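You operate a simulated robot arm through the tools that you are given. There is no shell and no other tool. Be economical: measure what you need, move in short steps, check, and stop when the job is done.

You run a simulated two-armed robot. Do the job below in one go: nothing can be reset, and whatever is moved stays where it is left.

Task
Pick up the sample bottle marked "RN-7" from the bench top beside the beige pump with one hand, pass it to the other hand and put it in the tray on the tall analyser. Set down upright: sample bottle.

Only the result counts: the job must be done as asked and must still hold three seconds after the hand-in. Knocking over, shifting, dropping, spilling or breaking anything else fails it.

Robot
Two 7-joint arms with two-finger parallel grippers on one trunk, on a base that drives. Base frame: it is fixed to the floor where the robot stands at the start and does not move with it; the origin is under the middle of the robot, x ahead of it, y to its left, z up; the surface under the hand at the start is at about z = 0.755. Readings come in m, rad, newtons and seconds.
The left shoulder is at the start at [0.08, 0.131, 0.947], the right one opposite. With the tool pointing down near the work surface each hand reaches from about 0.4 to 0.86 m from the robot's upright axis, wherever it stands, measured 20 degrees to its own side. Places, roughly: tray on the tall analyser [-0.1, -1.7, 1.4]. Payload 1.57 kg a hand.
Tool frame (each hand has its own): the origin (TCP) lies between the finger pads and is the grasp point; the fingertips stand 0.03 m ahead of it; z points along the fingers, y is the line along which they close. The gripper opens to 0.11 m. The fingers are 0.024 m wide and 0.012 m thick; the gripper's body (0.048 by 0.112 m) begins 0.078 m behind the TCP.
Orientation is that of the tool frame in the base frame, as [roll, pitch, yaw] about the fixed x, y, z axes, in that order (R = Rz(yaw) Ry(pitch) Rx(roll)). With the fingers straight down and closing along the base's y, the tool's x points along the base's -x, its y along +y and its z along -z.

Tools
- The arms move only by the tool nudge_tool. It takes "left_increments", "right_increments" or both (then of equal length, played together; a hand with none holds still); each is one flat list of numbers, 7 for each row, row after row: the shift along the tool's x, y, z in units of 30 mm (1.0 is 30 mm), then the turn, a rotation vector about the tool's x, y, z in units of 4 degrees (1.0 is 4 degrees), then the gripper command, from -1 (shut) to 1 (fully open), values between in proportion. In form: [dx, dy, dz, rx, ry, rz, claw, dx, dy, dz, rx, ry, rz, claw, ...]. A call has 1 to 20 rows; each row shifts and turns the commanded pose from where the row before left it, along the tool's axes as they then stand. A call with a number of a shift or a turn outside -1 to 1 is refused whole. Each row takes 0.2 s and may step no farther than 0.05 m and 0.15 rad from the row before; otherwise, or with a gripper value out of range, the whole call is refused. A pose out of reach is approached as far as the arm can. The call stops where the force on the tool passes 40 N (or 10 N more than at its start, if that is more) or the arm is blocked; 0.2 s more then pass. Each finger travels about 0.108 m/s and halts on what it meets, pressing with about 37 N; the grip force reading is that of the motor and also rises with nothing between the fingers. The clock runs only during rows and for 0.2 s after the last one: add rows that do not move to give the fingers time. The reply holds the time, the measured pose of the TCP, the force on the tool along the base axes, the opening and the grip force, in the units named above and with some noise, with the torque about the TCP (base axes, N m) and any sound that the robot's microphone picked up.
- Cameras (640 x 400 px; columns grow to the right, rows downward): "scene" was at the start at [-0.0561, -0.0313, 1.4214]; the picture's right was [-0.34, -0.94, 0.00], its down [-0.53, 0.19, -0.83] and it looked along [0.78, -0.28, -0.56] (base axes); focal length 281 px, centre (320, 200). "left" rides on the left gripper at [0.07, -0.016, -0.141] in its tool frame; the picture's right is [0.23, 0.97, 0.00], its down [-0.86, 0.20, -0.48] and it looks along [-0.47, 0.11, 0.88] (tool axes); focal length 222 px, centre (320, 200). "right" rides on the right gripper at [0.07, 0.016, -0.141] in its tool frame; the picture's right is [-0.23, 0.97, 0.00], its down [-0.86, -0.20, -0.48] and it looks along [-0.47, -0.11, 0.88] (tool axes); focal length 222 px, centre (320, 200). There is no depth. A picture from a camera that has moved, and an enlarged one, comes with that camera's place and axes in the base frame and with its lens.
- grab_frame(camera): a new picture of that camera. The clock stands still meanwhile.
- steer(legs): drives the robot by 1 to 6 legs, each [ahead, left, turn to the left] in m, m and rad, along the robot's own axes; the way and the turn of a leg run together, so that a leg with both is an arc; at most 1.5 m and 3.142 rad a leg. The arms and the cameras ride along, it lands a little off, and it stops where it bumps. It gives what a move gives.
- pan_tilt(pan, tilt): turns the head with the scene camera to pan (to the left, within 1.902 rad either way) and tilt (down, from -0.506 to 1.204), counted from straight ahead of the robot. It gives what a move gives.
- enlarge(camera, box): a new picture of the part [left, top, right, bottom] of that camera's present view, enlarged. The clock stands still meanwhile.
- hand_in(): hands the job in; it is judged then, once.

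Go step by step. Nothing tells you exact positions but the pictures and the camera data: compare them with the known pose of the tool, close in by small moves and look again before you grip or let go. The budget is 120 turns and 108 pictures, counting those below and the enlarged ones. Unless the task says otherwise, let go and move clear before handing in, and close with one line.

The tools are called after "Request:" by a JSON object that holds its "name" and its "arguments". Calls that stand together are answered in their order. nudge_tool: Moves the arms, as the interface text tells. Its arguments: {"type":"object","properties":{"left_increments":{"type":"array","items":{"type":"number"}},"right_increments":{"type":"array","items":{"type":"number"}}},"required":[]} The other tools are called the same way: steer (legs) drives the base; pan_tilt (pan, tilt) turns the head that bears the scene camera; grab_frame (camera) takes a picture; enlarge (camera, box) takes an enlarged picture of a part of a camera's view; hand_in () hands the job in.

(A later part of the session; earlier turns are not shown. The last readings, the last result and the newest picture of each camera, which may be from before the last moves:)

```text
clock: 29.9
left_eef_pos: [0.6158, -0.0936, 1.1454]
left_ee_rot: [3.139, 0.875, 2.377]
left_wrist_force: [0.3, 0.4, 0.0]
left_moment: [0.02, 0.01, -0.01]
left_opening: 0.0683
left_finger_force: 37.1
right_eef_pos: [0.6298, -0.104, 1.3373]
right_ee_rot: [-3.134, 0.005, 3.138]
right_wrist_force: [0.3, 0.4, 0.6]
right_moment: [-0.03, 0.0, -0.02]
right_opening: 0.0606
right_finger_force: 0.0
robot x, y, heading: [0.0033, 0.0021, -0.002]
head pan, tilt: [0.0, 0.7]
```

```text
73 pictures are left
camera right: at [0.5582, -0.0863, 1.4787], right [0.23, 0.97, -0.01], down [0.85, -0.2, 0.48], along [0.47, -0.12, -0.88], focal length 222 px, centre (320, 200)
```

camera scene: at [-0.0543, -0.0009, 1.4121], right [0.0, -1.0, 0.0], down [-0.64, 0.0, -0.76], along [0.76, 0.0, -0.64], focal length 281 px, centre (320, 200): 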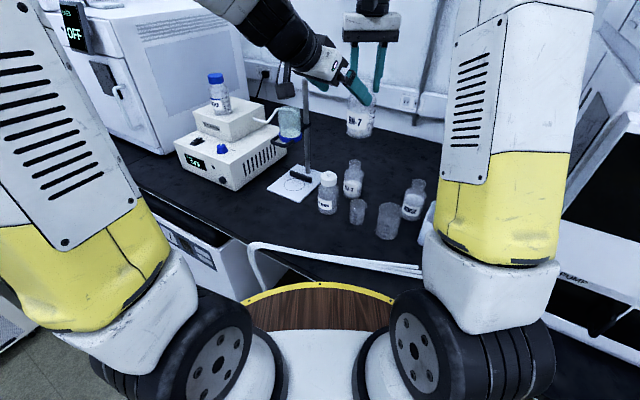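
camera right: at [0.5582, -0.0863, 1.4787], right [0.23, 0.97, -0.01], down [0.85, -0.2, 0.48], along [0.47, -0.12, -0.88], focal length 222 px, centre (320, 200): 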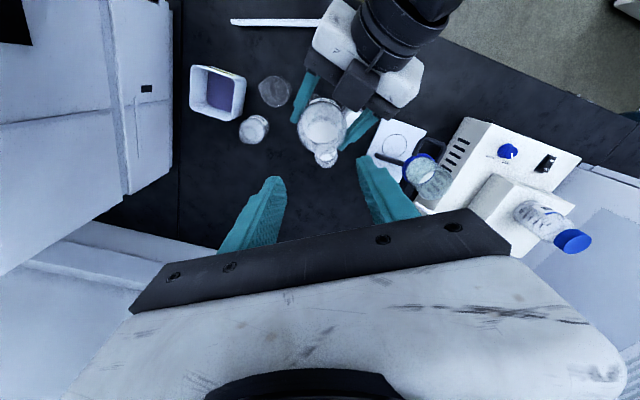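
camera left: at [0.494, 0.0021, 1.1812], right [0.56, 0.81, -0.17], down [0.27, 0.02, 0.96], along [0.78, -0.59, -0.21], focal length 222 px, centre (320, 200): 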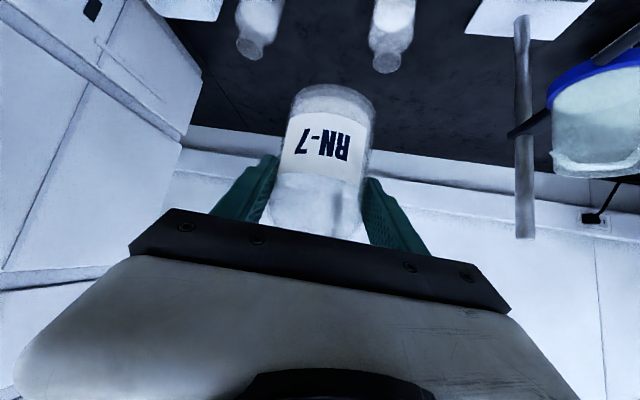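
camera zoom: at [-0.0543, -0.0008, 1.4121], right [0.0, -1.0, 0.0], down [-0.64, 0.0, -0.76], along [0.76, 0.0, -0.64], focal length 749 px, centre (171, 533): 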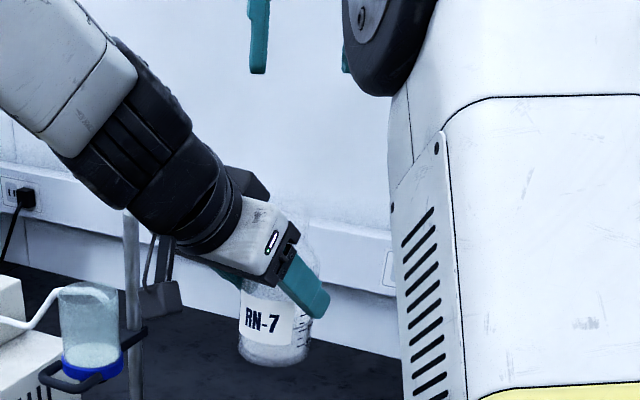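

The hand-over worked and the left hand holds RN-7. I now pull both arms back closer to the robot before driving.

Request:
{"name": "nudge_tool", "arguments": {"left_increments": [0.3, 0, -0.675, 0, 0, 0, -1, 0.3, 0, -0.675, 0, 0, 0, -1, 0.3, 0, -0.675, 0, 0, 0, -1, 0.3, 0, -0.675, 0, 0, 0, -1, 0.3, 0, -0.675, 0, 0, 0, -1, 0.3, 0, -0.675, 0, 0, 0, -1, 0.3, 0, -0.675, 0, 0, 0, -1, 0.3, 0, -0.675, 0, 0, 0, -1, 0, 0, 0, 0, 0, 0, -1], "right_increments": [0.625, -0.84, 0.41, 0, 0, 0, 0.1, 0.625, -0.84, 0.41, 0, 0, 0, 0.1, 0.625, -0.84, 0.41, 0, 0, 0, 0.1, 0.625, -0.84, 0.41, 0, 0, 0, 0.1, 0.625, -0.84, 0.41, 0, 0, 0, 0.1, 0.625, -0.84, 0.41, 0, 0, 0, 0.1, 0.625, -0.84, 0.41, 0, 0, 0, 0.1, 0.625, -0.84, 0.41, 0, 0, 0, 0.1, 0, 0, 0, 0, 0, 0, 0.1]}}

Request:
{"name": "grab_frame", "arguments": {"camera": "scene"}}

Request:
{"name": "pan_tilt", "arguments": {"pan": 1.9, "tilt": 0.6}}

Request:
{"name": "grab_frame", "arguments": {"camera": "scene"}}

Request:
{"name": "pan_tilt", "arguments": {"pan": -1.9, "tilt": 0.6}}

Request:
{"name": "grab_frame", "arguments": {"camera": "scene"}}

```text
clock: 31.9
left_eef_pos: [0.4911, 0.0241, 1.1931]
left_ee_rot: [3.139, 0.874, 2.376]
left_wrist_force: [0.9, 0.6, -3.2]
left_moment: [0.01, -0.02, 0.0]
left_opening: 0.0683
left_finger_force: 37.1
right_eef_pos: [0.4793, -0.3034, 1.2421]
right_ee_rot: [-3.133, 0.001, 3.134]
right_wrist_force: [0.2, 0.4, 0.1]
right_moment: [0.02, -0.02, 0.01]
right_opening: 0.0608
right_finger_force: 0.0
robot x, y, heading: [-0.0017, -0.0001, -0.004]
head pan, tilt: [0.0, 0.7]
```

```text
72 pictures are left
camera scene: at [-0.0544, -0.0009, 1.4121], right [0.0, -1.0, 0.0], down [-0.64, 0.0, -0.76], along [0.76, 0.0, -0.64], focal length 281 px, centre (320, 200)
```

scene: 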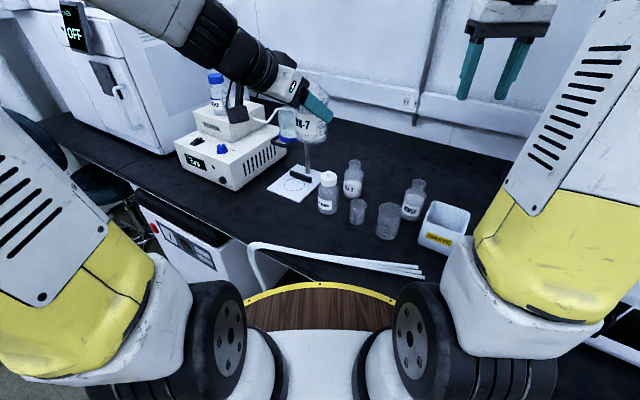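

```text
clock: 33.7
left_eef_pos: [0.4921, 0.0249, 1.1931]
left_ee_rot: [3.139, 0.874, 2.377]
left_wrist_force: [0.1, 0.2, -2.8]
left_moment: [0.03, 0.0, 0.02]
left_opening: 0.0685
left_finger_force: 37.4
right_eef_pos: [0.4805, -0.3042, 1.2414]
right_ee_rot: [-3.132, 0.0, 3.134]
right_wrist_force: [-0.2, 0.7, -0.1]
right_moment: [0.02, 0.0, -0.02]
right_opening: 0.0605
right_finger_force: 0.2
robot x, y, heading: [-0.0009, 0.0013, 0.001]
head pan, tilt: [1.901, 0.6]
```

```text
71 pictures are left
camera scene: at [-0.1679, 0.0827, 1.4208], right [0.95, 0.32, 0.0], down [0.18, -0.53, -0.83], along [-0.27, 0.78, -0.56], focal length 281 px, centre (320, 200)
```

scene: 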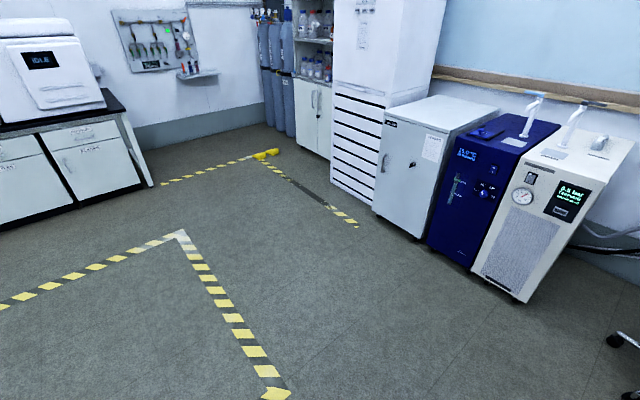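

```text
clock: 36.9
left_eef_pos: [0.4926, 0.0241, 1.1918]
left_ee_rot: [3.14, 0.876, 2.376]
left_wrist_force: [0.6, 0.3, -2.6]
left_moment: [0.01, 0.02, 0.04]
left_opening: 0.0682
left_finger_force: 37.8
right_eef_pos: [0.4779, -0.3027, 1.2423]
right_ee_rot: [-3.132, 0.002, 3.136]
right_wrist_force: [-0.2, 0.1, -0.5]
right_moment: [-0.03, 0.01, 0.03]
right_opening: 0.0605
right_finger_force: 0.0
robot x, y, heading: [-0.0003, -0.0019, -0.003]
head pan, tilt: [-1.901, 0.6]
```

```text
70 pictures are left
camera scene: at [-0.1679, -0.0846, 1.4208], right [-0.95, 0.32, 0.0], down [0.18, 0.53, -0.83], along [-0.27, -0.78, -0.56], focal length 281 px, centre (320, 200)
```

scene: 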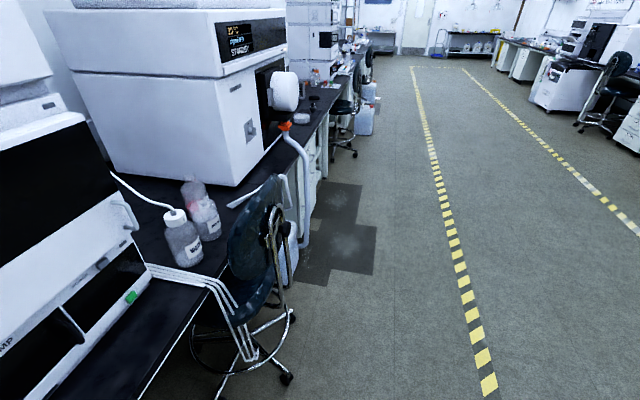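

The aisle is clear. The analyser front is about 0.5 m from the old base line, with a chair to its left and a hanging hose to its right. I back off, turn square to the bench and drive along to face the analyser from the aisle.

Request:
{"name": "steer", "arguments": {"legs": [[-0.4275, 0.26, 0], [0, 0, -0.546], [0, -1.36, 0]]}}

Request:
{"name": "pan_tilt", "arguments": {"pan": 0, "tilt": 0.35}}

Request:
{"name": "grab_frame", "arguments": {"camera": "scene"}}

Request:
{"name": "grab_frame", "arguments": {"camera": "right"}}

```text
clock: 47.7
left_eef_pos: [-0.7011, -1.1337, 1.1919]
left_ee_rot: [3.141, 0.873, 1.828]
left_wrist_force: [1.2, -0.3, -3.1]
left_moment: [0.04, 0.0, 0.0]
left_opening: 0.0683
left_finger_force: 36.8
right_eef_pos: [-0.8832, -1.4077, 1.242]
right_ee_rot: [-3.135, 0.0, 2.589]
right_wrist_force: [-1.0, -0.5, -0.5]
right_moment: [0.02, -0.03, -0.01]
right_opening: 0.0607
right_finger_force: 0.0
robot x, y, heading: [-1.136, -0.8973, -0.55]
head pan, tilt: [-1.901, 0.6]
```

```text
clock: 49.6
left_eef_pos: [-0.7011, -1.1349, 1.1932]
left_ee_rot: [3.141, 0.875, 1.829]
left_wrist_force: [-0.2, -1.1, -3.4]
left_moment: [0.05, 0.04, 0.0]
left_opening: 0.0684
left_finger_force: 36.8
right_eef_pos: [-0.883, -1.4077, 1.2432]
right_ee_rot: [-3.133, 0.0, 2.588]
right_wrist_force: [-0.6, -0.7, 1.3]
right_moment: [-0.02, -0.03, 0.0]
right_opening: 0.0605
right_finger_force: 0.2
robot x, y, heading: [-1.1331, -0.8993, -0.548]
head pan, tilt: [0.0, 0.351]
```

```text
69 pictures are left
camera scene: at [-1.1743, -0.875, 1.4435], right [-0.52, -0.85, 0.0], down [-0.29, 0.18, -0.94], along [0.8, -0.49, -0.34], focal length 281 px, centre (320, 200)
```

scene: 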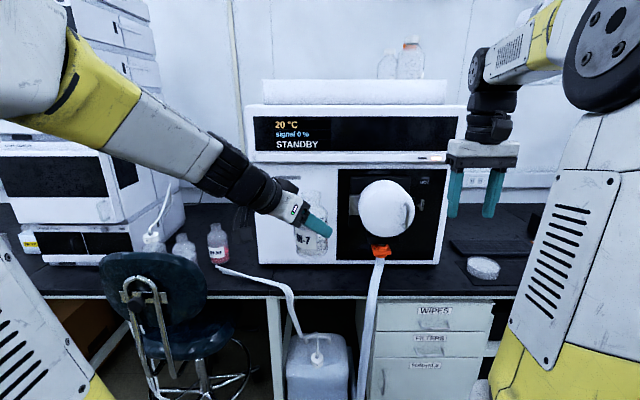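

```text
68 pictures are left
camera right: at [-0.9353, -1.3556, 1.3829], right [0.71, 0.71, -0.01], down [0.62, -0.62, 0.48], along [0.34, -0.34, -0.88], focal length 222 px, centre (320, 200)
```

right: 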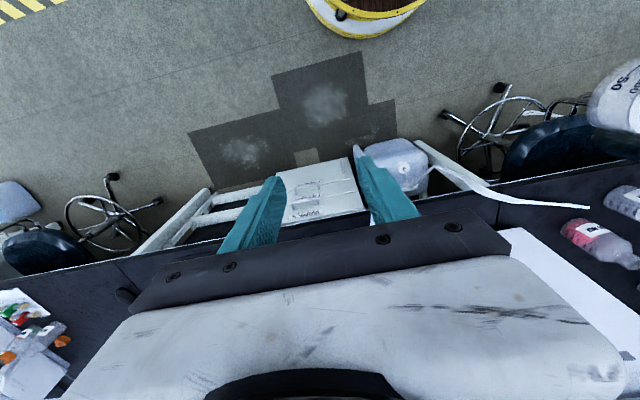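

I'm facing the analyser: the tray sits on its top, with its rim at about z 1.51, and bottles seem to stand in it. To look inside I raise the right hand with its camera tilted forward.

Request:
{"name": "nudge_tool", "arguments": {"right_increments": [0, 0, -0.95, 0, 0, 0, 0.1, 0, 0, -0.95, 0, 0, 0, 0.1, 0, 0, -0.95, 0, 0, 0, 0.1, 0, 0, -0.95, 0, 0, 0, 0.1, 0, 0, -0.95, 0, 0, 0, 0.1, 0, 0, -0.95, 0, 0, 0, 0.1, 0, 0, 0, 0, -1, 0, 0.1, 0, 0, 0, 0, -1, 0, 0.1, 0, 0, 0, 0, -1, 0, 0.1, 0, 0, 0, 0, -1, 0, 0.1, 0, 0, 0, 0, -1, 0, 0.1, 0, 0, 0, 0, -1, 0, 0.1, 0, 0, 0, 0, -1, 0, 0.1, 0, 0, 0, 0, -1, 0, 0.1, 0, 0, 0, 0, -1, 0, 0.1, 0, 0, 0, 0, -1, 0, 0.1, 0, 0, 0, 0, -1, 0, 0.1]}}

Request:
{"name": "grab_frame", "arguments": {"camera": "right"}}

```text
clock: 53.2
left_eef_pos: [-0.7015, -1.1337, 1.1923]
left_ee_rot: [3.14, 0.875, 1.829]
left_wrist_force: [-0.9, -0.4, -3.0]
left_moment: [0.04, 0.02, -0.01]
left_opening: 0.0683
left_finger_force: 37.4
right_eef_pos: [-0.8836, -1.405, 1.4032]
right_ee_rot: [-3.131, 0.769, 2.596]
right_wrist_force: [0.5, 0.6, 0.1]
right_moment: [-0.04, 0.03, 0.01]
right_opening: 0.0606
right_finger_force: 0.2
right hand out of reach, approached as far as the arm can: row 6
robot x, y, heading: [-1.1347, -0.8997, -0.551]
head pan, tilt: [0.0, 0.351]
```

```text
67 pictures are left
camera right: at [-1.0018, -1.3136, 1.4564], right [0.65, 0.74, 0.15], down [0.14, -0.31, 0.94], along [0.75, -0.59, -0.31], focal length 222 px, centre (320, 200)
```

right: 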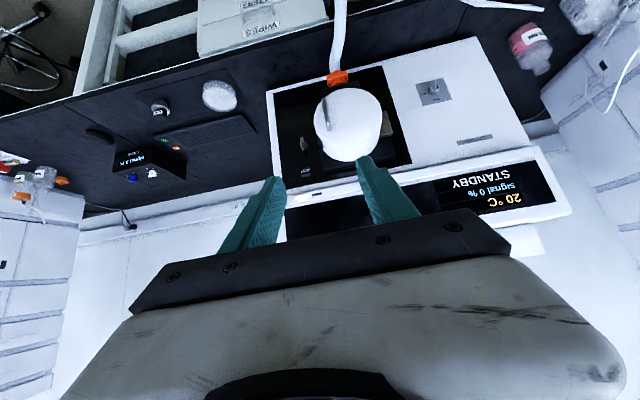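

The arm reaches higher once tilted. I raise the right hand a further 0.15 m while pulling back a bit.

Request:
{"name": "nudge_tool", "arguments": {"right_increments": [-0.17, 0, -0.85, 0, 0, 0, 0.1, -0.17, 0, -0.85, 0, 0, 0, 0.1, -0.17, 0, -0.85, 0, 0, 0, 0.1, -0.17, 0, -0.85, 0, 0, 0, 0.1, -0.17, 0, -0.85, 0, 0, 0, 0.1, -0.17, 0, -0.85, 0, 0, 0, 0.1, -0.17, 0, -0.85, 0, 0, 0, 0.1, 0, 0, 0, 0, 0, 0, 0.1]}}

Request:
{"name": "grab_frame", "arguments": {"camera": "right"}}

Request:
{"name": "grab_frame", "arguments": {"camera": "scene"}}

```text
clock: 55.0
left_eef_pos: [-0.7017, -1.1346, 1.1931]
left_ee_rot: [3.141, 0.874, 1.829]
left_wrist_force: [-0.7, 0.4, -2.3]
left_moment: [0.02, -0.03, -0.02]
left_opening: 0.0686
left_finger_force: 36.6
right_eef_pos: [-0.9659, -1.352, 1.5566]
right_ee_rot: [-3.132, 0.769, 2.593]
right_wrist_force: [-0.3, 0.2, 0.1]
right_moment: [0.01, 0.01, -0.02]
right_opening: 0.0602
right_finger_force: 0.2
robot x, y, heading: [-1.1303, -0.8992, -0.548]
head pan, tilt: [0.0, 0.351]
```

```text
66 pictures are left
camera right: at [-1.0852, -1.2608, 1.6095], right [0.65, 0.74, 0.15], down [0.14, -0.31, 0.94], along [0.75, -0.59, -0.31], focal length 222 px, centre (320, 200)
```

right: 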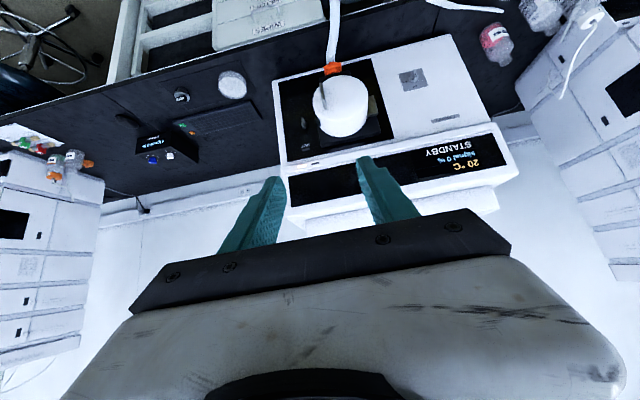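

```text
65 pictures are left
camera scene: at [-1.1743, -0.8749, 1.4435], right [-0.52, -0.85, 0.0], down [-0.29, 0.18, -0.94], along [0.8, -0.49, -0.34], focal length 281 px, centre (320, 200)
```

scene: 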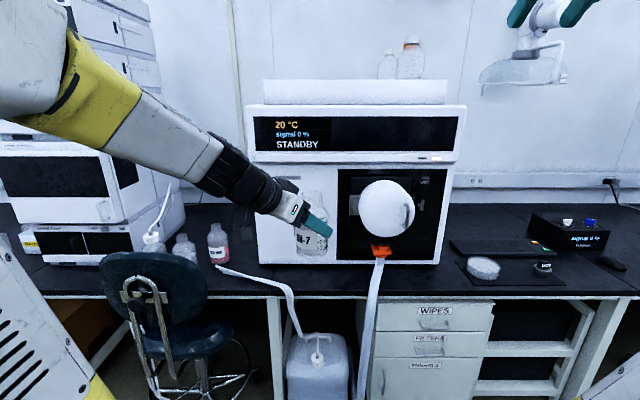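

The gripper hides the tray from this angle. I pitch the hand up another 24° and raise it a bit more so the tray comes into the free part of the picture.

Request:
{"name": "nudge_tool", "arguments": {"right_increments": [0, 0, 0, 0, -1, 0, 0.1, 0, 0, 0, 0, -1, 0, 0.1, 0, 0, 0, 0, -1, 0, 0.1, 0, 0, 0, 0, -1, 0, 0.1, 0, 0, 0, 0, -1, 0, 0.1, 0, 0, 0, 0, -1, 0, 0.1, -0.8, 0, -0.3, 0, 0, 0, 0.1, -0.8, 0, -0.3, 0, 0, 0, 0.1, -0.8, 0, -0.3, 0, 0, 0, 0.1, 0, 0, 0, 0, 0, 0, 0.1]}}

Request:
{"name": "grab_frame", "arguments": {"camera": "right"}}

```text
clock: 57.2
left_eef_pos: [-0.7013, -1.133, 1.1917]
left_ee_rot: [3.14, 0.874, 1.829]
left_wrist_force: [0.3, -0.9, -3.1]
left_moment: [0.02, 0.01, -0.02]
left_opening: 0.0682
left_finger_force: 36.4
right_eef_pos: [-0.9649, -1.3521, 1.6336]
right_ee_rot: [-3.122, 1.187, 2.605]
right_wrist_force: [0.0, 0.6, 0.5]
right_moment: [0.0, -0.02, 0.02]
right_opening: 0.0603
right_finger_force: 0.0
robot x, y, heading: [-1.1347, -0.8975, -0.55]
head pan, tilt: [0.0, 0.351]
```

```text
64 pictures are left
camera right: at [-1.0904, -1.256, 1.6214], right [0.59, 0.78, 0.2], down [-0.21, -0.1, 0.97], along [0.78, -0.61, 0.1], focal length 222 px, centre (320, 200)
```

right: 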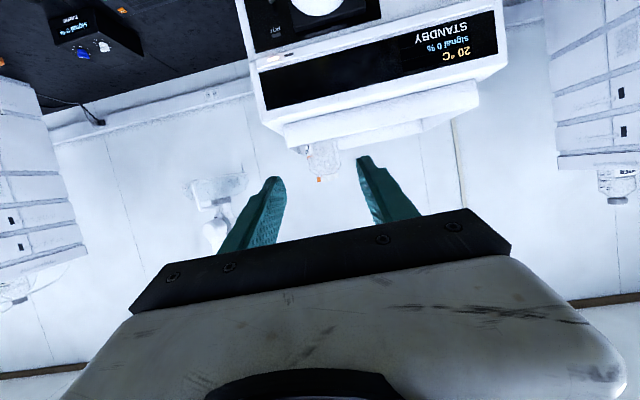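

Request:
{"name": "enlarge", "arguments": {"camera": "right", "box": [240, 40, 520, 215]}}

```text
2.29 times, centred on (380, 128) of right
camera zoom: at [-1.0904, -1.256, 1.6214], right [0.59, 0.78, 0.2], down [-0.21, -0.1, 0.97], along [0.78, -0.61, 0.1], focal length 508 px, centre (183, 366)
```

zoom: 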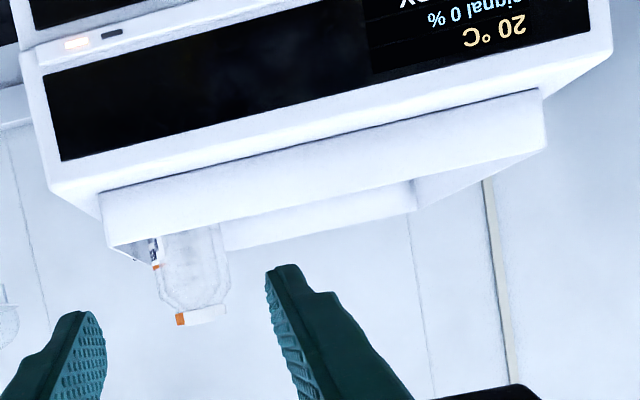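

The tray interior can be seen: rim z≈1.50, two bottles at its right end, and the left part is empty. The tray is too high to reach with the 40° tilt, so the left hand must hold the bottle nearly level and higher up. I lower both hands so the right can briefly hold the neck while the left re-grips.

Request:
{"name": "nudge_tool", "arguments": {"left_increments": [0.255, 0, 0.214, 0, 0, 0, -1, 0.255, 0, 0.214, 0, 0, 0, -1, 0.255, 0, 0.214, 0, 0, 0, -1, 0.255, 0, 0.214, 0, 0, 0, -1, 0.255, 0, 0.214, 0, 0, 0, -1, 0.255, 0, 0.214, 0, 0, 0, -1, 0.255, 0, 0.214, 0, 0, 0, -1, 0.255, 0, 0.214, 0, 0, 0, -1, 0.255, 0, 0.214, 0, 0, 0, -1, 0.255, 0, 0.214, 0, 0, 0, -1], "right_increments": [0.93, 0, 0.36, 0, 0, 0, 0.1, 0.93, 0, 0.36, 0, 0, 0, 0.1, 0.93, 0, 0.36, 0, 0, 0, 0.1, 0.93, 0, 0.36, 0, 0, 0, 0.1, 0.93, 0, 0.36, 0, 0, 0, 0.1, 0.93, 0, 0.36, 0, 0, 0, 0.1, 0.93, 0, 0.36, 0, 0, 0, 0.1, 0.93, 0, 0.36, 0, 0, 0, 0.1, 0.93, 0, 0.36, 0, 0, 0, 0.1, 0.93, 0, 0.36, 0, 0, 0, 0.1]}}

Request:
{"name": "nudge_tool", "arguments": {"right_increments": [0, 0, 0, 0, 1, 0, 0.1, 0, 0, 0, 0, 1, 0, 0.1, 0, 0, 0, 0, 1, 0, 0.1, 0, 0, 0, 0, 1, 0, 0.1, 0, 0, 0, 0, 1, 0, 0.1, 0, 0, 0, 0, 1, 0, 0.1, 0, 0, 0, 0, 1, 0, 0.1, 0, 0, 0, 0, 1, 0, 0.1, 0, 0, 0, 0, 1, 0, 0.1, 0, 0, 0, 0, 1, 0, 0.1, 0, 0, 0, 0, 1, 0, 0.1, 0, 0, 0, 0, 1, 0, 0.1, 0, 0, 0, 0, 1, 0, 0.1, 0, 0, 0, 0, 1, 0, 0.1, 0, 0, 0, 0, 1, 0, 0.1, 0, 0, 0, 0, 1, 0, 0.1, 0, 0, 0, 0, 1, 0, 0.1]}}

Request:
{"name": "nudge_tool", "arguments": {"right_increments": [0, 0, 0, 0, 0, 1, 0.1, 0, 0, 0, 0, 0, 1, 0.1, 0, 0, 0, 0, 0, 1, 0.1, 0, 0, 0, 0, 0, 1, 0.1, 0, 0, 0, 0, 0, 1, 0.1, 0, 0, 0, 0, 0, 1, 0.1, 0, 0, 0, 0, 0, 1, 0.1, 0, 0, 0, 0, 0, 1, 0.1, 0, 0, 0, 0, 0, 1, 0.1, 0, 0, 0, 0, 0, 1, 0.1, 0, 0, 0, 0, 0, 1, 0.1, 0, 0, 0, 0, 0, 0, 0.1]}}

Request:
{"name": "pan_tilt", "arguments": {"pan": 0, "tilt": 0.6}}

Request:
{"name": "grab_frame", "arguments": {"camera": "scene"}}

Request:
{"name": "grab_frame", "arguments": {"camera": "right"}}

```text
clock: 59.4
left_eef_pos: [-0.7022, -1.1345, 1.0915]
left_ee_rot: [3.139, 0.875, 1.829]
left_wrist_force: [0.4, 0.3, -2.9]
left_moment: [0.01, -0.01, -0.03]
left_opening: 0.0686
left_finger_force: 36.7
right_eef_pos: [-0.9683, -1.3544, 1.333]
right_ee_rot: [-3.118, 1.19, 2.609]
right_wrist_force: [0.6, 0.5, 0.7]
right_moment: [0.02, 0.0, 0.0]
right_opening: 0.0606
right_finger_force: 0.1
robot x, y, heading: [-1.1366, -0.8961, -0.547]
head pan, tilt: [0.0, 0.351]
```

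```text
clock: 63.0
left_eef_pos: [-0.7025, -1.135, 1.093]
left_ee_rot: [3.14, 0.877, 1.829]
left_wrist_force: [0.3, 0.4, -3.0]
left_moment: [0.03, 0.01, -0.01]
left_opening: 0.0686
left_finger_force: 36.9
right_eef_pos: [-0.9694, -1.3533, 1.3339]
right_ee_rot: [-3.131, 0.001, 2.588]
right_wrist_force: [-0.3, 0.7, 0.4]
right_moment: [-0.01, 0.01, 0.02]
right_opening: 0.0604
right_finger_force: 0.1
robot x, y, heading: [-1.1323, -0.8973, -0.551]
head pan, tilt: [0.0, 0.351]
```

```text
clock: 65.6
left_eef_pos: [-0.7021, -1.1337, 1.0913]
left_ee_rot: [3.14, 0.875, 1.83]
left_wrist_force: [0.1, 0.1, -3.2]
left_moment: [0.02, 0.02, -0.02]
left_opening: 0.0683
left_finger_force: 37.4
right_eef_pos: [-0.9688, -1.3533, 1.3338]
right_ee_rot: [-3.135, 0.006, 1.82]
right_wrist_force: [0.5, -0.4, 0.9]
right_moment: [0.02, 0.03, 0.03]
right_opening: 0.0603
right_finger_force: 0.1
robot x, y, heading: [-1.1339, -0.9003, -0.548]
head pan, tilt: [0.0, 0.351]
```

```text
clock: 66.4
left_eef_pos: [-0.703, -1.1326, 1.0923]
left_ee_rot: [3.14, 0.874, 1.828]
left_wrist_force: [-0.6, -0.1, -3.4]
left_moment: [0.03, -0.01, -0.01]
left_opening: 0.0683
left_finger_force: 37.6
right_eef_pos: [-0.9689, -1.3516, 1.3335]
right_ee_rot: [-3.135, 0.005, 1.822]
right_wrist_force: [-1.0, -0.2, 1.0]
right_moment: [0.0, 0.0, 0.0]
right_opening: 0.0605
right_finger_force: 0.0
robot x, y, heading: [-1.1337, -0.899, -0.549]
head pan, tilt: [0.0, 0.6]
```

```text
62 pictures are left
camera scene: at [-1.1783, -0.8725, 1.4208], right [-0.52, -0.85, 0.0], down [-0.48, 0.29, -0.83], along [0.7, -0.43, -0.56], focal length 281 px, centre (320, 200)
```

scene: 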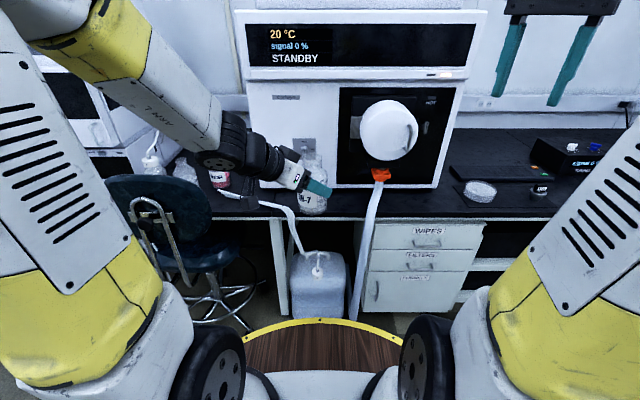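

```text
61 pictures are left
camera right: at [-0.971, -1.2805, 1.475], right [1.0, 0.02, 0.0], down [0.02, -0.87, 0.48], along [0.01, -0.48, -0.87], focal length 222 px, centre (320, 200)
```

right: 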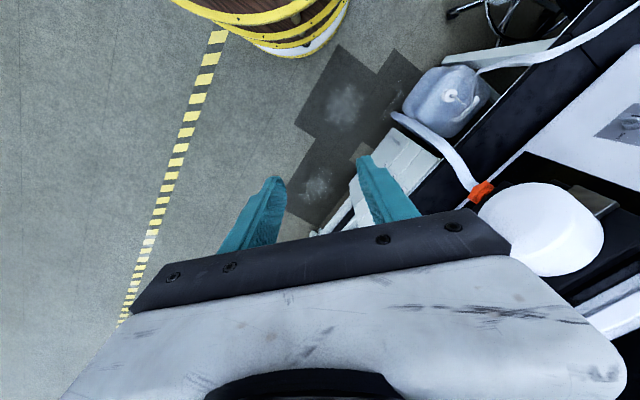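

The base is a cylinder and the aisle is free. I move the right hand, yawed to match the left, to above the bottle neck.

Request:
{"name": "nudge_tool", "arguments": {"right_increments": [0.407, 0.867, 0.09, 0, 0, 0, 0.1, 0.407, 0.867, 0.09, 0, 0, 0, 0.1, 0.407, 0.867, 0.09, 0, 0, 0, 0.1, 0.407, 0.867, 0.09, 0, 0, 0, 0.1, 0.407, 0.867, 0.09, 0, 0, 0, 0.1, 0.407, 0.867, 0.09, 0, 0, 0, 0.1, 0.407, 0.867, 0.09, 0, 0, 0, 0.1, 0.407, 0.867, 0.09, 0, 0, 0, 0.1, 0.407, 0.867, 0.09, 0, 0, 0, 0.1, 0.407, 0.867, 0.09, 0, 0, 0, 0.1, 0.407, 0.867, 0.09, 0, 0, 0, 0.1, 0.407, 0.867, 0.09, 0, 0, 0, 0.1, 0, 0, 0, 0, 0, 0, 0.1]}}

Request:
{"name": "grab_frame", "arguments": {"camera": "right"}}

Request:
{"name": "grab_frame", "arguments": {"camera": "scene"}}

```text
clock: 69.2
left_eef_pos: [-0.7011, -1.1345, 1.0923]
left_ee_rot: [3.139, 0.875, 1.83]
left_wrist_force: [0.3, 1.0, -2.7]
left_moment: [0.02, 0.02, 0.04]
left_opening: 0.0686
left_finger_force: 36.7
right_eef_pos: [-0.7023, -1.1336, 1.2982]
right_ee_rot: [-3.136, 0.005, 1.82]
right_wrist_force: [0.2, -0.6, -0.2]
right_moment: [0.02, -0.05, -0.01]
right_opening: 0.0608
right_finger_force: 0.1
robot x, y, heading: [-1.1348, -0.8968, -0.553]
head pan, tilt: [0.0, 0.6]
```

```text
60 pictures are left
camera right: at [-0.7042, -1.0612, 1.4394], right [1.0, 0.02, 0.0], down [0.02, -0.87, 0.48], along [0.01, -0.48, -0.87], focal length 222 px, centre (320, 200)
```

right: 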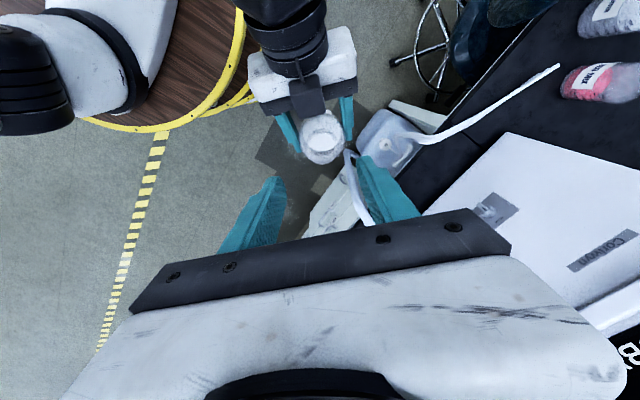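

```text
59 pictures are left
camera scene: at [-1.1782, -0.8724, 1.4207], right [-0.52, -0.85, 0.0], down [-0.48, 0.29, -0.82], along [0.7, -0.43, -0.57], focal length 281 px, centre (320, 200)
```

scene: 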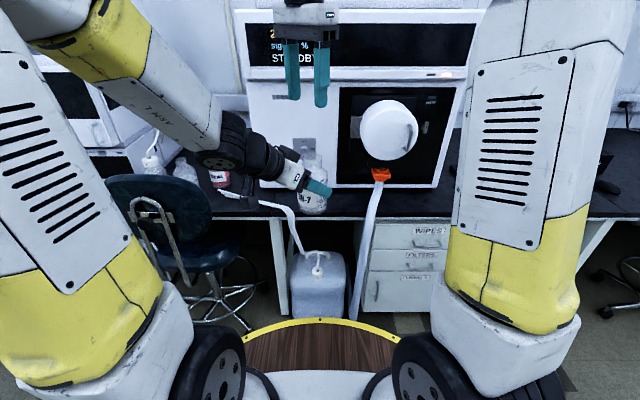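

Request:
{"name": "enlarge", "arguments": {"camera": "right", "box": [256, 80, 416, 180]}}

Request:
{"name": "enlarge", "arguments": {"camera": "scene", "box": [240, 130, 400, 230]}}

```text
4.00 times, centred on (336, 130) of right
camera zoom: at [-0.7042, -1.0612, 1.4394], right [1.0, 0.02, 0.0], down [0.02, -0.87, 0.48], along [0.01, -0.48, -0.87], focal length 888 px, centre (256, 480)
```

zoom: 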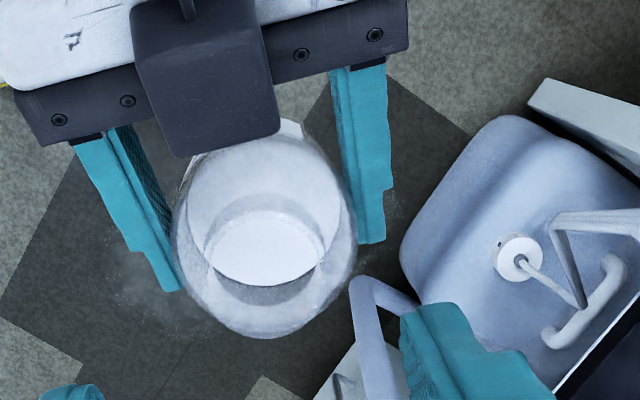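

```text
4.00 times, centred on (320, 180) of scene
camera zoom: at [-1.1782, -0.8724, 1.4207], right [-0.52, -0.85, 0.0], down [-0.48, 0.29, -0.82], along [0.7, -0.43, -0.57], focal length 1124 px, centre (320, 280)
```

zoom: 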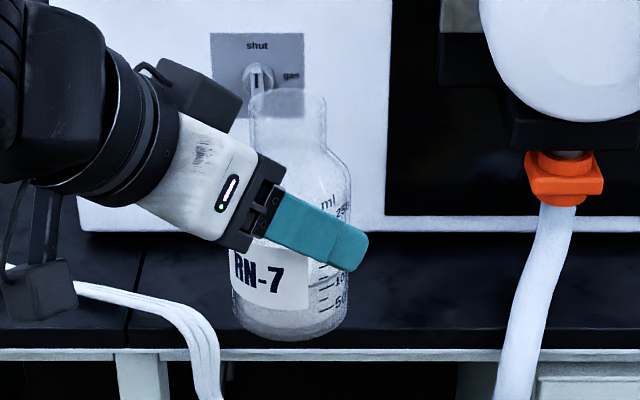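

The neck sits right below the right hand, at about [-0.700, -1.133], and the bottle is upright. I descend and grip the neck with the right hand.

Request:
{"name": "nudge_tool", "arguments": {"right_increments": [0, 0.06, 0.75, 0, 0, 0, 0.1, 0, 0, 0.75, 0, 0, 0, 0.1, 0, 0, 0.75, 0, 0, 0, 0.1, 0, 0, 0.75, 0, 0, 0, 0.1, 0, 0, 0.75, 0, 0, 0, 0.1, 0, 0, 0.6, 0, 0, 0, 0.1, 0, 0, 0, 0, 0, 0, 0.1]}}

Request:
{"name": "enlarge", "arguments": {"camera": "scene", "box": [240, 100, 400, 200]}}

Request:
{"name": "enlarge", "arguments": {"camera": "right", "box": [200, 80, 440, 230]}}

```text
clock: 70.8
left_eef_pos: [-0.7012, -1.1348, 1.0917]
left_ee_rot: [3.139, 0.874, 1.829]
left_wrist_force: [0.8, 0.4, -2.2]
left_moment: [0.02, 0.01, 0.0]
left_opening: 0.0683
left_finger_force: 36.7
right_eef_pos: [-0.7013, -1.1349, 1.1674]
right_ee_rot: [-3.138, 0.005, 1.819]
right_wrist_force: [-0.6, -0.4, -0.3]
right_moment: [0.0, 0.01, 0.01]
right_opening: 0.0604
right_finger_force: 0.1
robot x, y, heading: [-1.1355, -0.8982, -0.55]
head pan, tilt: [0.0, 0.6]
```

```text
4.00 times, centred on (320, 150) of scene
camera zoom: at [-1.1782, -0.8724, 1.4207], right [-0.52, -0.85, 0.0], down [-0.48, 0.29, -0.82], along [0.7, -0.43, -0.57], focal length 1124 px, centre (320, 400)
```

zoom: 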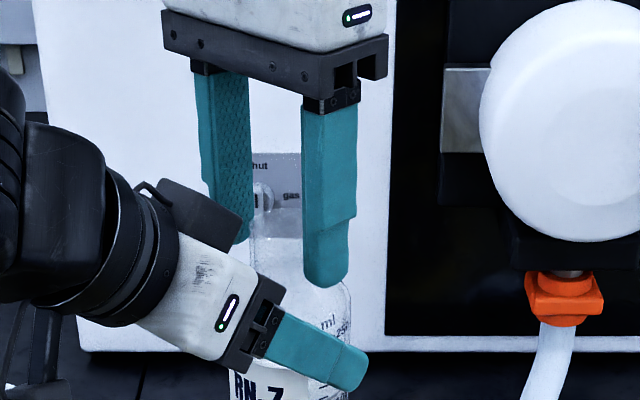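

```text
2.67 times, centred on (320, 155) of right
camera zoom: at [-0.7038, -1.063, 1.3082], right [1.0, 0.02, 0.0], down [0.02, -0.87, 0.48], along [0.01, -0.48, -0.87], focal length 592 px, centre (320, 320)
```

zoom: 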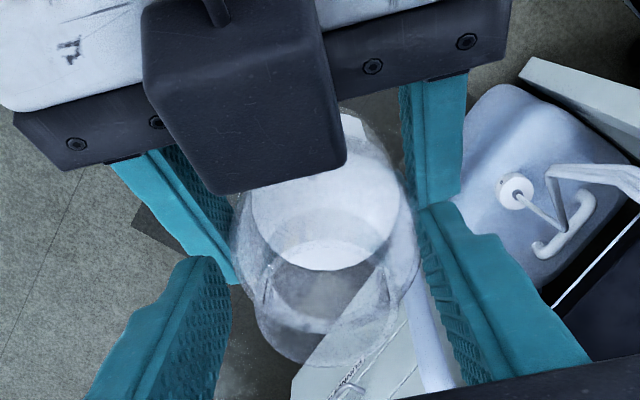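

A body grip would bring the hand against the tray wall, so the neck must be held level by the left hand instead. The free bench strip in front of the analyser (n 0.30–0.52) suits a set-down and re-grip. I withdraw the right hand without gripping.

Request:
{"name": "nudge_tool", "arguments": {"right_increments": [0, 0, -0.8, 0, 0, 0, 0.1, 0, 0, -0.8, 0, 0, 0, 0.1, 0, 0, -0.8, 0, 0, 0, 0.1, 0, 0, -0.8, 0, 0, 0, 0.1, 0, 0, -0.8, 0, 0, 0, 0.1, 0, -0.9, 0, 0, 0, 0, 0.1, 0, -0.9, 0, 0, 0, 0, 0.1, 0, -0.9, 0, 0, 0, 0, 0.1, 0, -0.9, 0, 0, 0, 0, 0.1, 0, -0.9, 0, 0, 0, 0, 0.1, 0, -0.9, 0, 0, 0, 0, 0.1, 0, -0.9, 0, 0, 0, 0, 0.1, 0, -0.9, 0, 0, 0, 0, 0.1, 0, -0.9, 0, 0, 0, 0, 0.1, 0, 0, 0, 0, 0, 0, 0.1]}}

Request:
{"name": "steer", "arguments": {"legs": [[0.28, 0, 0]]}}

Request:
{"name": "grab_frame", "arguments": {"camera": "scene"}}

Request:
{"name": "grab_frame", "arguments": {"camera": "left"}}

```text
clock: 74.0
left_eef_pos: [-0.7015, -1.134, 1.092]
left_ee_rot: [3.141, 0.874, 1.829]
left_wrist_force: [-0.1, -0.7, -3.8]
left_moment: [0.03, 0.02, -0.01]
left_opening: 0.0684
left_finger_force: 37.1
right_eef_pos: [-0.9373, -1.1936, 1.2909]
right_ee_rot: [-3.136, 0.004, 1.817]
right_wrist_force: [-0.9, -0.3, -0.1]
right_moment: [0.0, 0.01, 0.01]
right_opening: 0.0605
right_finger_force: 0.1
robot x, y, heading: [-1.1368, -0.8939, -0.55]
head pan, tilt: [0.0, 0.6]
```

```text
clock: 75.9
left_eef_pos: [-0.4649, -1.2794, 1.0917]
left_ee_rot: [3.14, 0.875, 1.83]
left_wrist_force: [1.1, -0.3, -2.1]
left_moment: [0.04, 0.01, -0.01]
left_opening: 0.0683
left_finger_force: 36.5
right_eef_pos: [-0.6992, -1.3386, 1.2901]
right_ee_rot: [-3.136, 0.005, 1.819]
right_wrist_force: [0.0, 0.4, -0.6]
right_moment: [0.04, -0.01, 0.0]
right_opening: 0.0605
right_finger_force: 0.1
robot x, y, heading: [-0.9002, -1.0432, -0.541]
head pan, tilt: [0.0, 0.6]
```

```text
54 pictures are left
camera scene: at [-0.9413, -1.0169, 1.4207], right [-0.52, -0.85, 0.0], down [-0.48, 0.29, -0.83], along [0.7, -0.43, -0.56], focal length 281 px, centre (320, 200)
```

scene: 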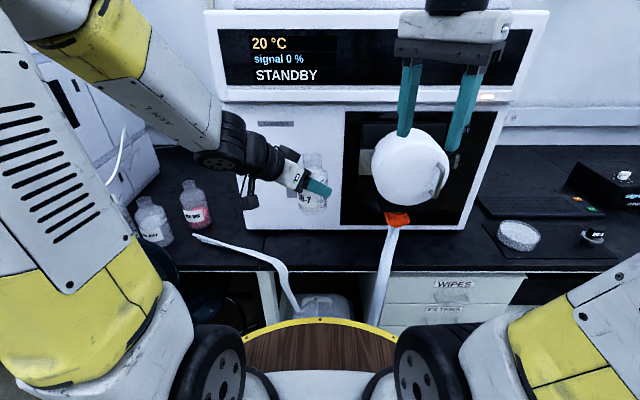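

```text
53 pictures are left
camera left: at [-0.5202, -1.1348, 1.1297], right [0.9, 0.39, -0.17], down [0.24, -0.12, 0.96], along [0.35, -0.91, -0.21], focal length 222 px, centre (320, 200)
```

left: 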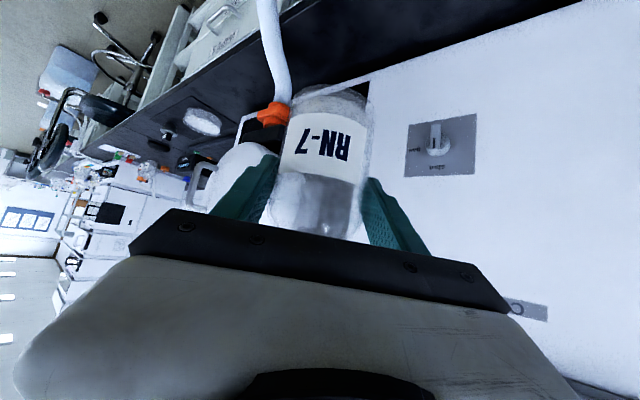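

I move the bottle over the strip (n 0.41, e 1.36) and lower it to about 35 mm above the bench, then look again.

Request:
{"name": "nudge_tool", "arguments": {"left_increments": [-0.424, 0.434, 0.507, 0, 0, 0, -1, -0.424, 0.434, 0.507, 0, 0, 0, -1, -0.424, 0.434, 0.507, 0, 0, 0, -1, -0.424, 0.434, 0.507, 0, 0, 0, -1, -0.424, 0.434, 0.507, 0, 0, 0, -1, -0.424, 0.434, 0.507, 0, 0, 0, -1, 0.659, 0, 0.551, 0, 0, 0, -1, 0.659, 0, 0.551, 0, 0, 0, -1, 0.659, 0, 0.551, 0, 0, 0, -1, 0.659, 0, 0.551, 0, 0, 0, -1, 0.659, 0, 0.551, 0, 0, 0, -1, 0.659, 0, 0.551, 0, 0, 0, -1, 0.659, 0, 0.551, 0, 0, 0, -1, 0.659, 0, 0.551, 0, 0, 0, -1, 0.659, 0, 0.551, 0, 0, 0, -1, 0, 0, 0, 0, 0, 0, -1]}}

Request:
{"name": "grab_frame", "arguments": {"camera": "scene"}}

Request:
{"name": "grab_frame", "arguments": {"camera": "left"}}

Request:
{"name": "grab_frame", "arguments": {"camera": "right"}}

```text
clock: 79.3
left_eef_pos: [-0.3594, -1.3729, 0.8601]
left_ee_rot: [3.14, 0.874, 1.83]
left_wrist_force: [0.1, -0.5, -3.2]
left_moment: [0.01, 0.03, -0.03]
left_opening: 0.0685
left_finger_force: 36.5
right_eef_pos: [-0.7, -1.3388, 1.2906]
right_ee_rot: [-3.136, 0.005, 1.82]
right_wrist_force: [0.5, -0.6, 0.0]
right_moment: [-0.01, 0.03, -0.01]
right_opening: 0.0606
right_finger_force: 0.0
robot x, y, heading: [-0.898, -1.0426, -0.547]
head pan, tilt: [0.0, 0.6]
```

```text
52 pictures are left
camera scene: at [-0.9411, -1.017, 1.4207], right [-0.52, -0.85, 0.0], down [-0.48, 0.29, -0.82], along [0.7, -0.43, -0.57], focal length 281 px, centre (320, 200)
```

scene: 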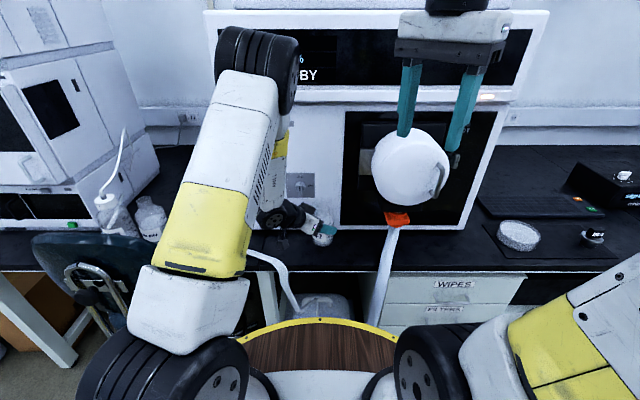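

```text
51 pictures are left
camera left: at [-0.4158, -1.2295, 0.8975], right [0.9, 0.39, -0.17], down [0.24, -0.12, 0.96], along [0.35, -0.91, -0.21], focal length 222 px, centre (320, 200)
```

left: 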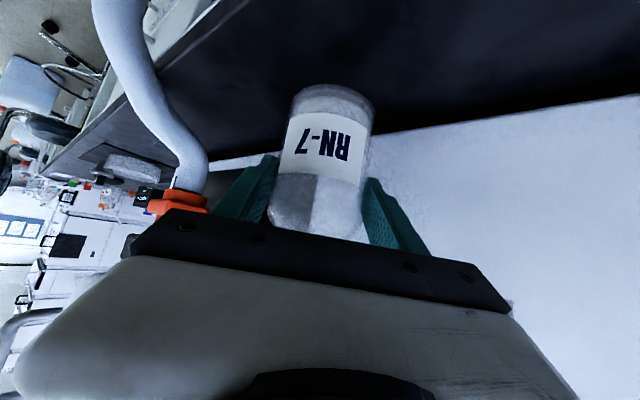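

```text
50 pictures are left
camera right: at [-0.7019, -1.266, 1.4313], right [1.0, 0.02, 0.0], down [0.02, -0.87, 0.48], along [0.01, -0.48, -0.87], focal length 222 px, centre (320, 200)
```

right: 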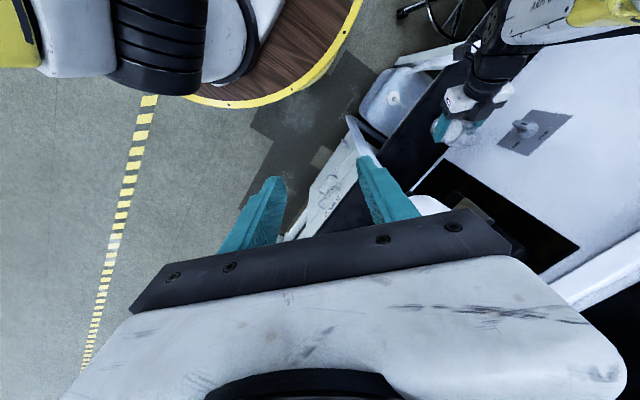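

The bottle hangs over the clear strip. I lower it gently toward the bench.

Request:
{"name": "nudge_tool", "arguments": {"left_increments": [0.153, 0, 0.128, 0, 0, 0, -1, 0.153, 0, 0.128, 0, 0, 0, -1, 0.153, 0, 0.128, 0, 0, 0, -1, 0.153, 0, 0.128, 0, 0, 0, -1, 0.153, 0, 0.128, 0, 0, 0, -1, 0, 0, 0, 0, 0, 0, -1]}}

Request:
{"name": "enlarge", "arguments": {"camera": "left", "box": [200, 50, 440, 200]}}

```text
clock: 80.7
left_eef_pos: [-0.3592, -1.3727, 0.8305]
left_ee_rot: [3.141, 0.875, 1.83]
left_wrist_force: [0.1, 0.7, -3.4]
left_moment: [0.04, 0.0, -0.02]
left_opening: 0.0687
left_finger_force: 36.7
right_eef_pos: [-0.6999, -1.3388, 1.2906]
right_ee_rot: [-3.137, 0.007, 1.819]
right_wrist_force: [0.6, 0.2, 0.0]
right_moment: [-0.03, 0.03, 0.03]
right_opening: 0.0607
right_finger_force: 0.1
robot x, y, heading: [-0.8975, -1.0445, -0.545]
head pan, tilt: [0.0, 0.6]
```

```text
2.67 times, centred on (320, 125) of left
camera zoom: at [-0.4145, -1.229, 0.8678], right [0.9, 0.39, -0.17], down [0.24, -0.12, 0.96], along [0.35, -0.91, -0.21], focal length 592 px, centre (320, 400)
```

zoom: 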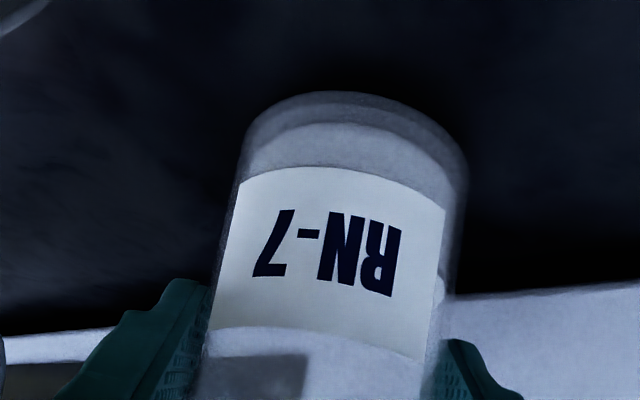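

Not touching yet; a few more 2 mm steps.

Request:
{"name": "nudge_tool", "arguments": {"left_increments": [0.051, 0, 0.043, 0, 0, 0, -1, 0.051, 0, 0.043, 0, 0, 0, -1, 0.051, 0, 0.043, 0, 0, 0, -1, 0, 0, 0, 0, 0, 0, -1]}}

```text
clock: 81.7
left_eef_pos: [-0.3594, -1.3737, 0.8276]
left_ee_rot: [3.137, 0.879, 1.83]
left_wrist_force: [1.1, 5.9, 20.7]
left_moment: [0.38, 0.26, 0.02]
left_opening: 0.0687
left_finger_force: 36.5
right_eef_pos: [-0.7007, -1.3374, 1.2903]
right_ee_rot: [-3.135, 0.007, 1.818]
right_wrist_force: [-0.3, -0.6, 1.0]
right_moment: [0.0, 0.03, 0.03]
right_opening: 0.0606
right_finger_force: 0.2
robot x, y, heading: [-0.8974, -1.0423, -0.546]
head pan, tilt: [0.0, 0.6]
```

The base is on the bench. I open the left hand and back off along its axis.

Request:
{"name": "nudge_tool", "arguments": {"left_increments": [0, 0, 0, 0, 0, 0, 0.3, 0, 0, 0, 0, 0, 0, 0.6, 0, 0, 0, 0, 0, 0, 0.6, 0, 0, -0.4, 0, 0, 0, 0.6, 0, 0, -0.8, 0, 0, 0, 0.6, 0, 0, -0.8, 0, 0, 0, 0.6, 0, 0, -0.8, 0, 0, 0, 0.6, 0, 0, -0.8, 0, 0, 0, 0.6, 0, 0, -0.8, 0, 0, 0, 0.6, 0, 0, -0.8, 0, 0, 0, 0.6, 0, 0, 0, 0, 0, 0, 0.6]}}

Request:
{"name": "grab_frame", "arguments": {"camera": "left"}}

Request:
{"name": "grab_frame", "arguments": {"camera": "scene"}}

Request:
{"name": "enlarge", "arguments": {"camera": "right", "box": [400, 60, 560, 160]}}

```text
clock: 84.1
left_eef_pos: [-0.3892, -1.2557, 0.923]
left_ee_rot: [3.14, 0.872, 1.828]
left_wrist_force: [0.5, 1.3, -0.1]
left_moment: [0.01, -0.02, -0.01]
left_opening: 0.0881
left_finger_force: 0.1
right_eef_pos: [-0.7, -1.3387, 1.2907]
right_ee_rot: [-3.138, 0.006, 1.818]
right_wrist_force: [-0.6, -0.7, -0.2]
right_moment: [0.0, 0.0, -0.01]
right_opening: 0.0602
right_finger_force: 0.1
robot x, y, heading: [-0.8976, -1.0455, -0.549]
head pan, tilt: [0.0, 0.6]
```

```text
48 pictures are left
camera left: at [-0.4449, -1.1124, 0.9612], right [0.9, 0.39, -0.17], down [0.24, -0.12, 0.96], along [0.36, -0.91, -0.21], focal length 222 px, centre (320, 200)
```

left: 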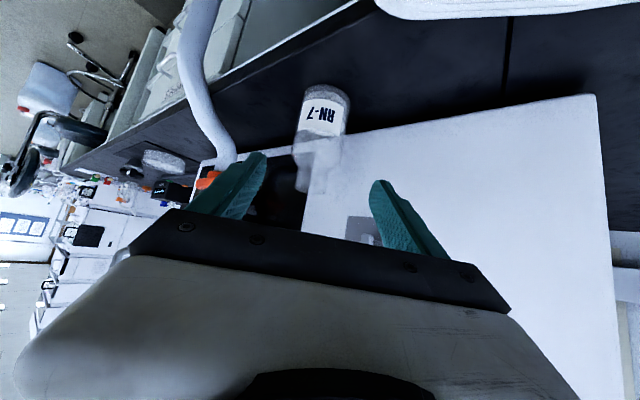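

```text
47 pictures are left
camera scene: at [-0.9412, -1.017, 1.4207], right [-0.52, -0.85, 0.0], down [-0.48, 0.29, -0.82], along [0.7, -0.43, -0.57], focal length 281 px, centre (320, 200)
```

scene: 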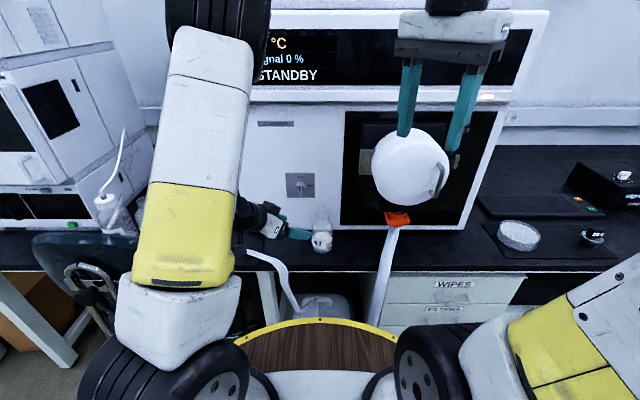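

```text
4.00 times, centred on (480, 110) of right
camera zoom: at [-0.7019, -1.266, 1.4314], right [1.0, 0.02, 0.0], down [0.02, -0.87, 0.48], along [0.01, -0.48, -0.87], focal length 888 px, centre (-320, 560)
```

zoom: 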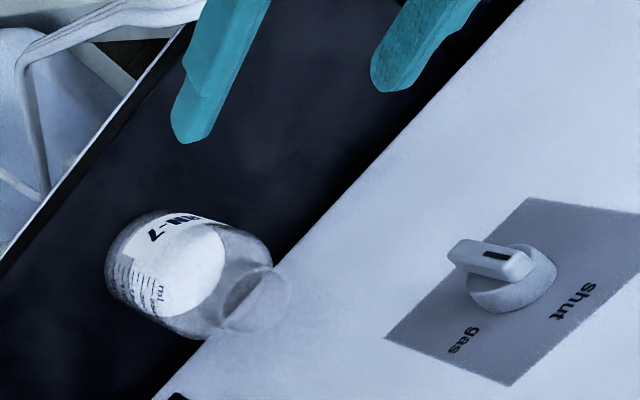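

RN-7 stands upright on the strip. I re-orient the left hand to point straight ahead and nearly level (5° down) for a neck grip.

Request:
{"name": "nudge_tool", "arguments": {"left_increments": [0, 0, -0.3, -0.767, 0, -0.641, 0.6, 0, 0, -0.3, -0.767, 0, -0.641, 0.6, 0, 0, 0, -0.767, 0, -0.641, 0.6, 0, 0, 0, -0.767, 0, -0.641, 0.6, 0, 0, 0, -0.767, 0, -0.641, 0.6, 0, 0, 0, -0.767, 0, -0.641, 0.6, 0, 0, 0, -0.767, 0, -0.641, 0.6, 0, 0, 0, -0.767, 0, -0.641, 0.6, 0, 0, 0, -0.767, 0, -0.641, 0.6, 0, 0, 0, -0.767, 0, -0.641, 0.6, 0, 0, 0, -0.767, 0, -0.641, 0.6, 0, 0, 0, 0, -0.97, 0, 0.6, 0, 0, 0, 0, -0.97, 0, 0.6, 0, 0, 0, 0, -0.97, 0, 0.6, 0, 0, 0, 0, -0.97, 0, 0.6, 0, 0, 0, 0, -0.97, 0, 0.6, 0, 0, 0, 0, -0.97, 0, 0.6, 0, 0, 0, 0, -0.97, 0, 0.6, 0, 0, 0, 0, -0.97, 0, 0.6, 0, 0, 0, 0, -0.97, 0, 0.6]}}

Request:
{"name": "grab_frame", "arguments": {"camera": "left"}}

Request:
{"name": "grab_frame", "arguments": {"camera": "scene"}}

```text
clock: 87.4
left_eef_pos: [-0.3526, -1.2756, 0.9837]
left_ee_rot: [-2.501, 1.075, -3.025]
left_wrist_force: [0.2, 0.4, -0.3]
left_moment: [0.0, 0.03, 0.0]
left_opening: 0.0881
left_finger_force: 0.1
left hand out of reach, approached as far as the arm can: row 5, 6, 7, 12, 13, 14, 15, 16
right_eef_pos: [-0.6993, -1.3381, 1.2895]
right_ee_rot: [-3.134, 0.004, 1.823]
right_wrist_force: [0.4, 0.1, 0.3]
right_moment: [0.0, -0.02, 0.0]
right_opening: 0.0605
right_finger_force: 0.1
robot x, y, heading: [-0.8983, -1.0456, -0.55]
head pan, tilt: [0.0, 0.6]
stopped in row 16 (left hand): the arm was blocked; the commanded pose is now the measured one
```

```text
45 pictures are left
camera left: at [-0.5019, -1.2213, 0.9818], right [0.31, 0.82, -0.48], down [0.12, 0.46, 0.88], along [0.94, -0.33, 0.04], focal length 222 px, centre (320, 200)
```

left: 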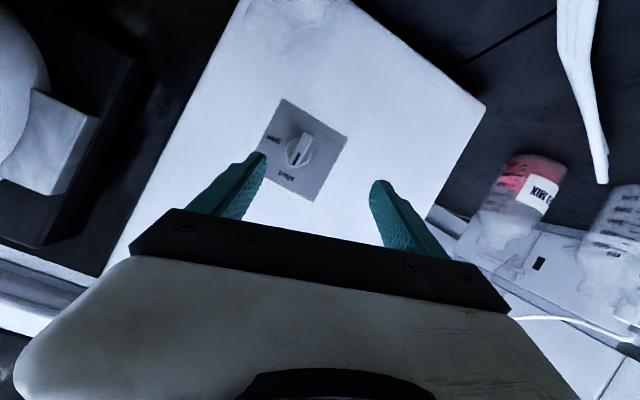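

```text
44 pictures are left
camera scene: at [-0.9412, -1.017, 1.4207], right [-0.52, -0.85, 0.0], down [-0.48, 0.29, -0.82], along [0.7, -0.43, -0.57], focal length 281 px, centre (320, 200)
```

scene: 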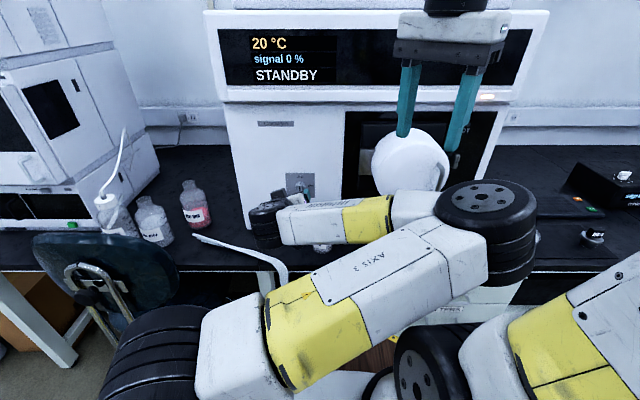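

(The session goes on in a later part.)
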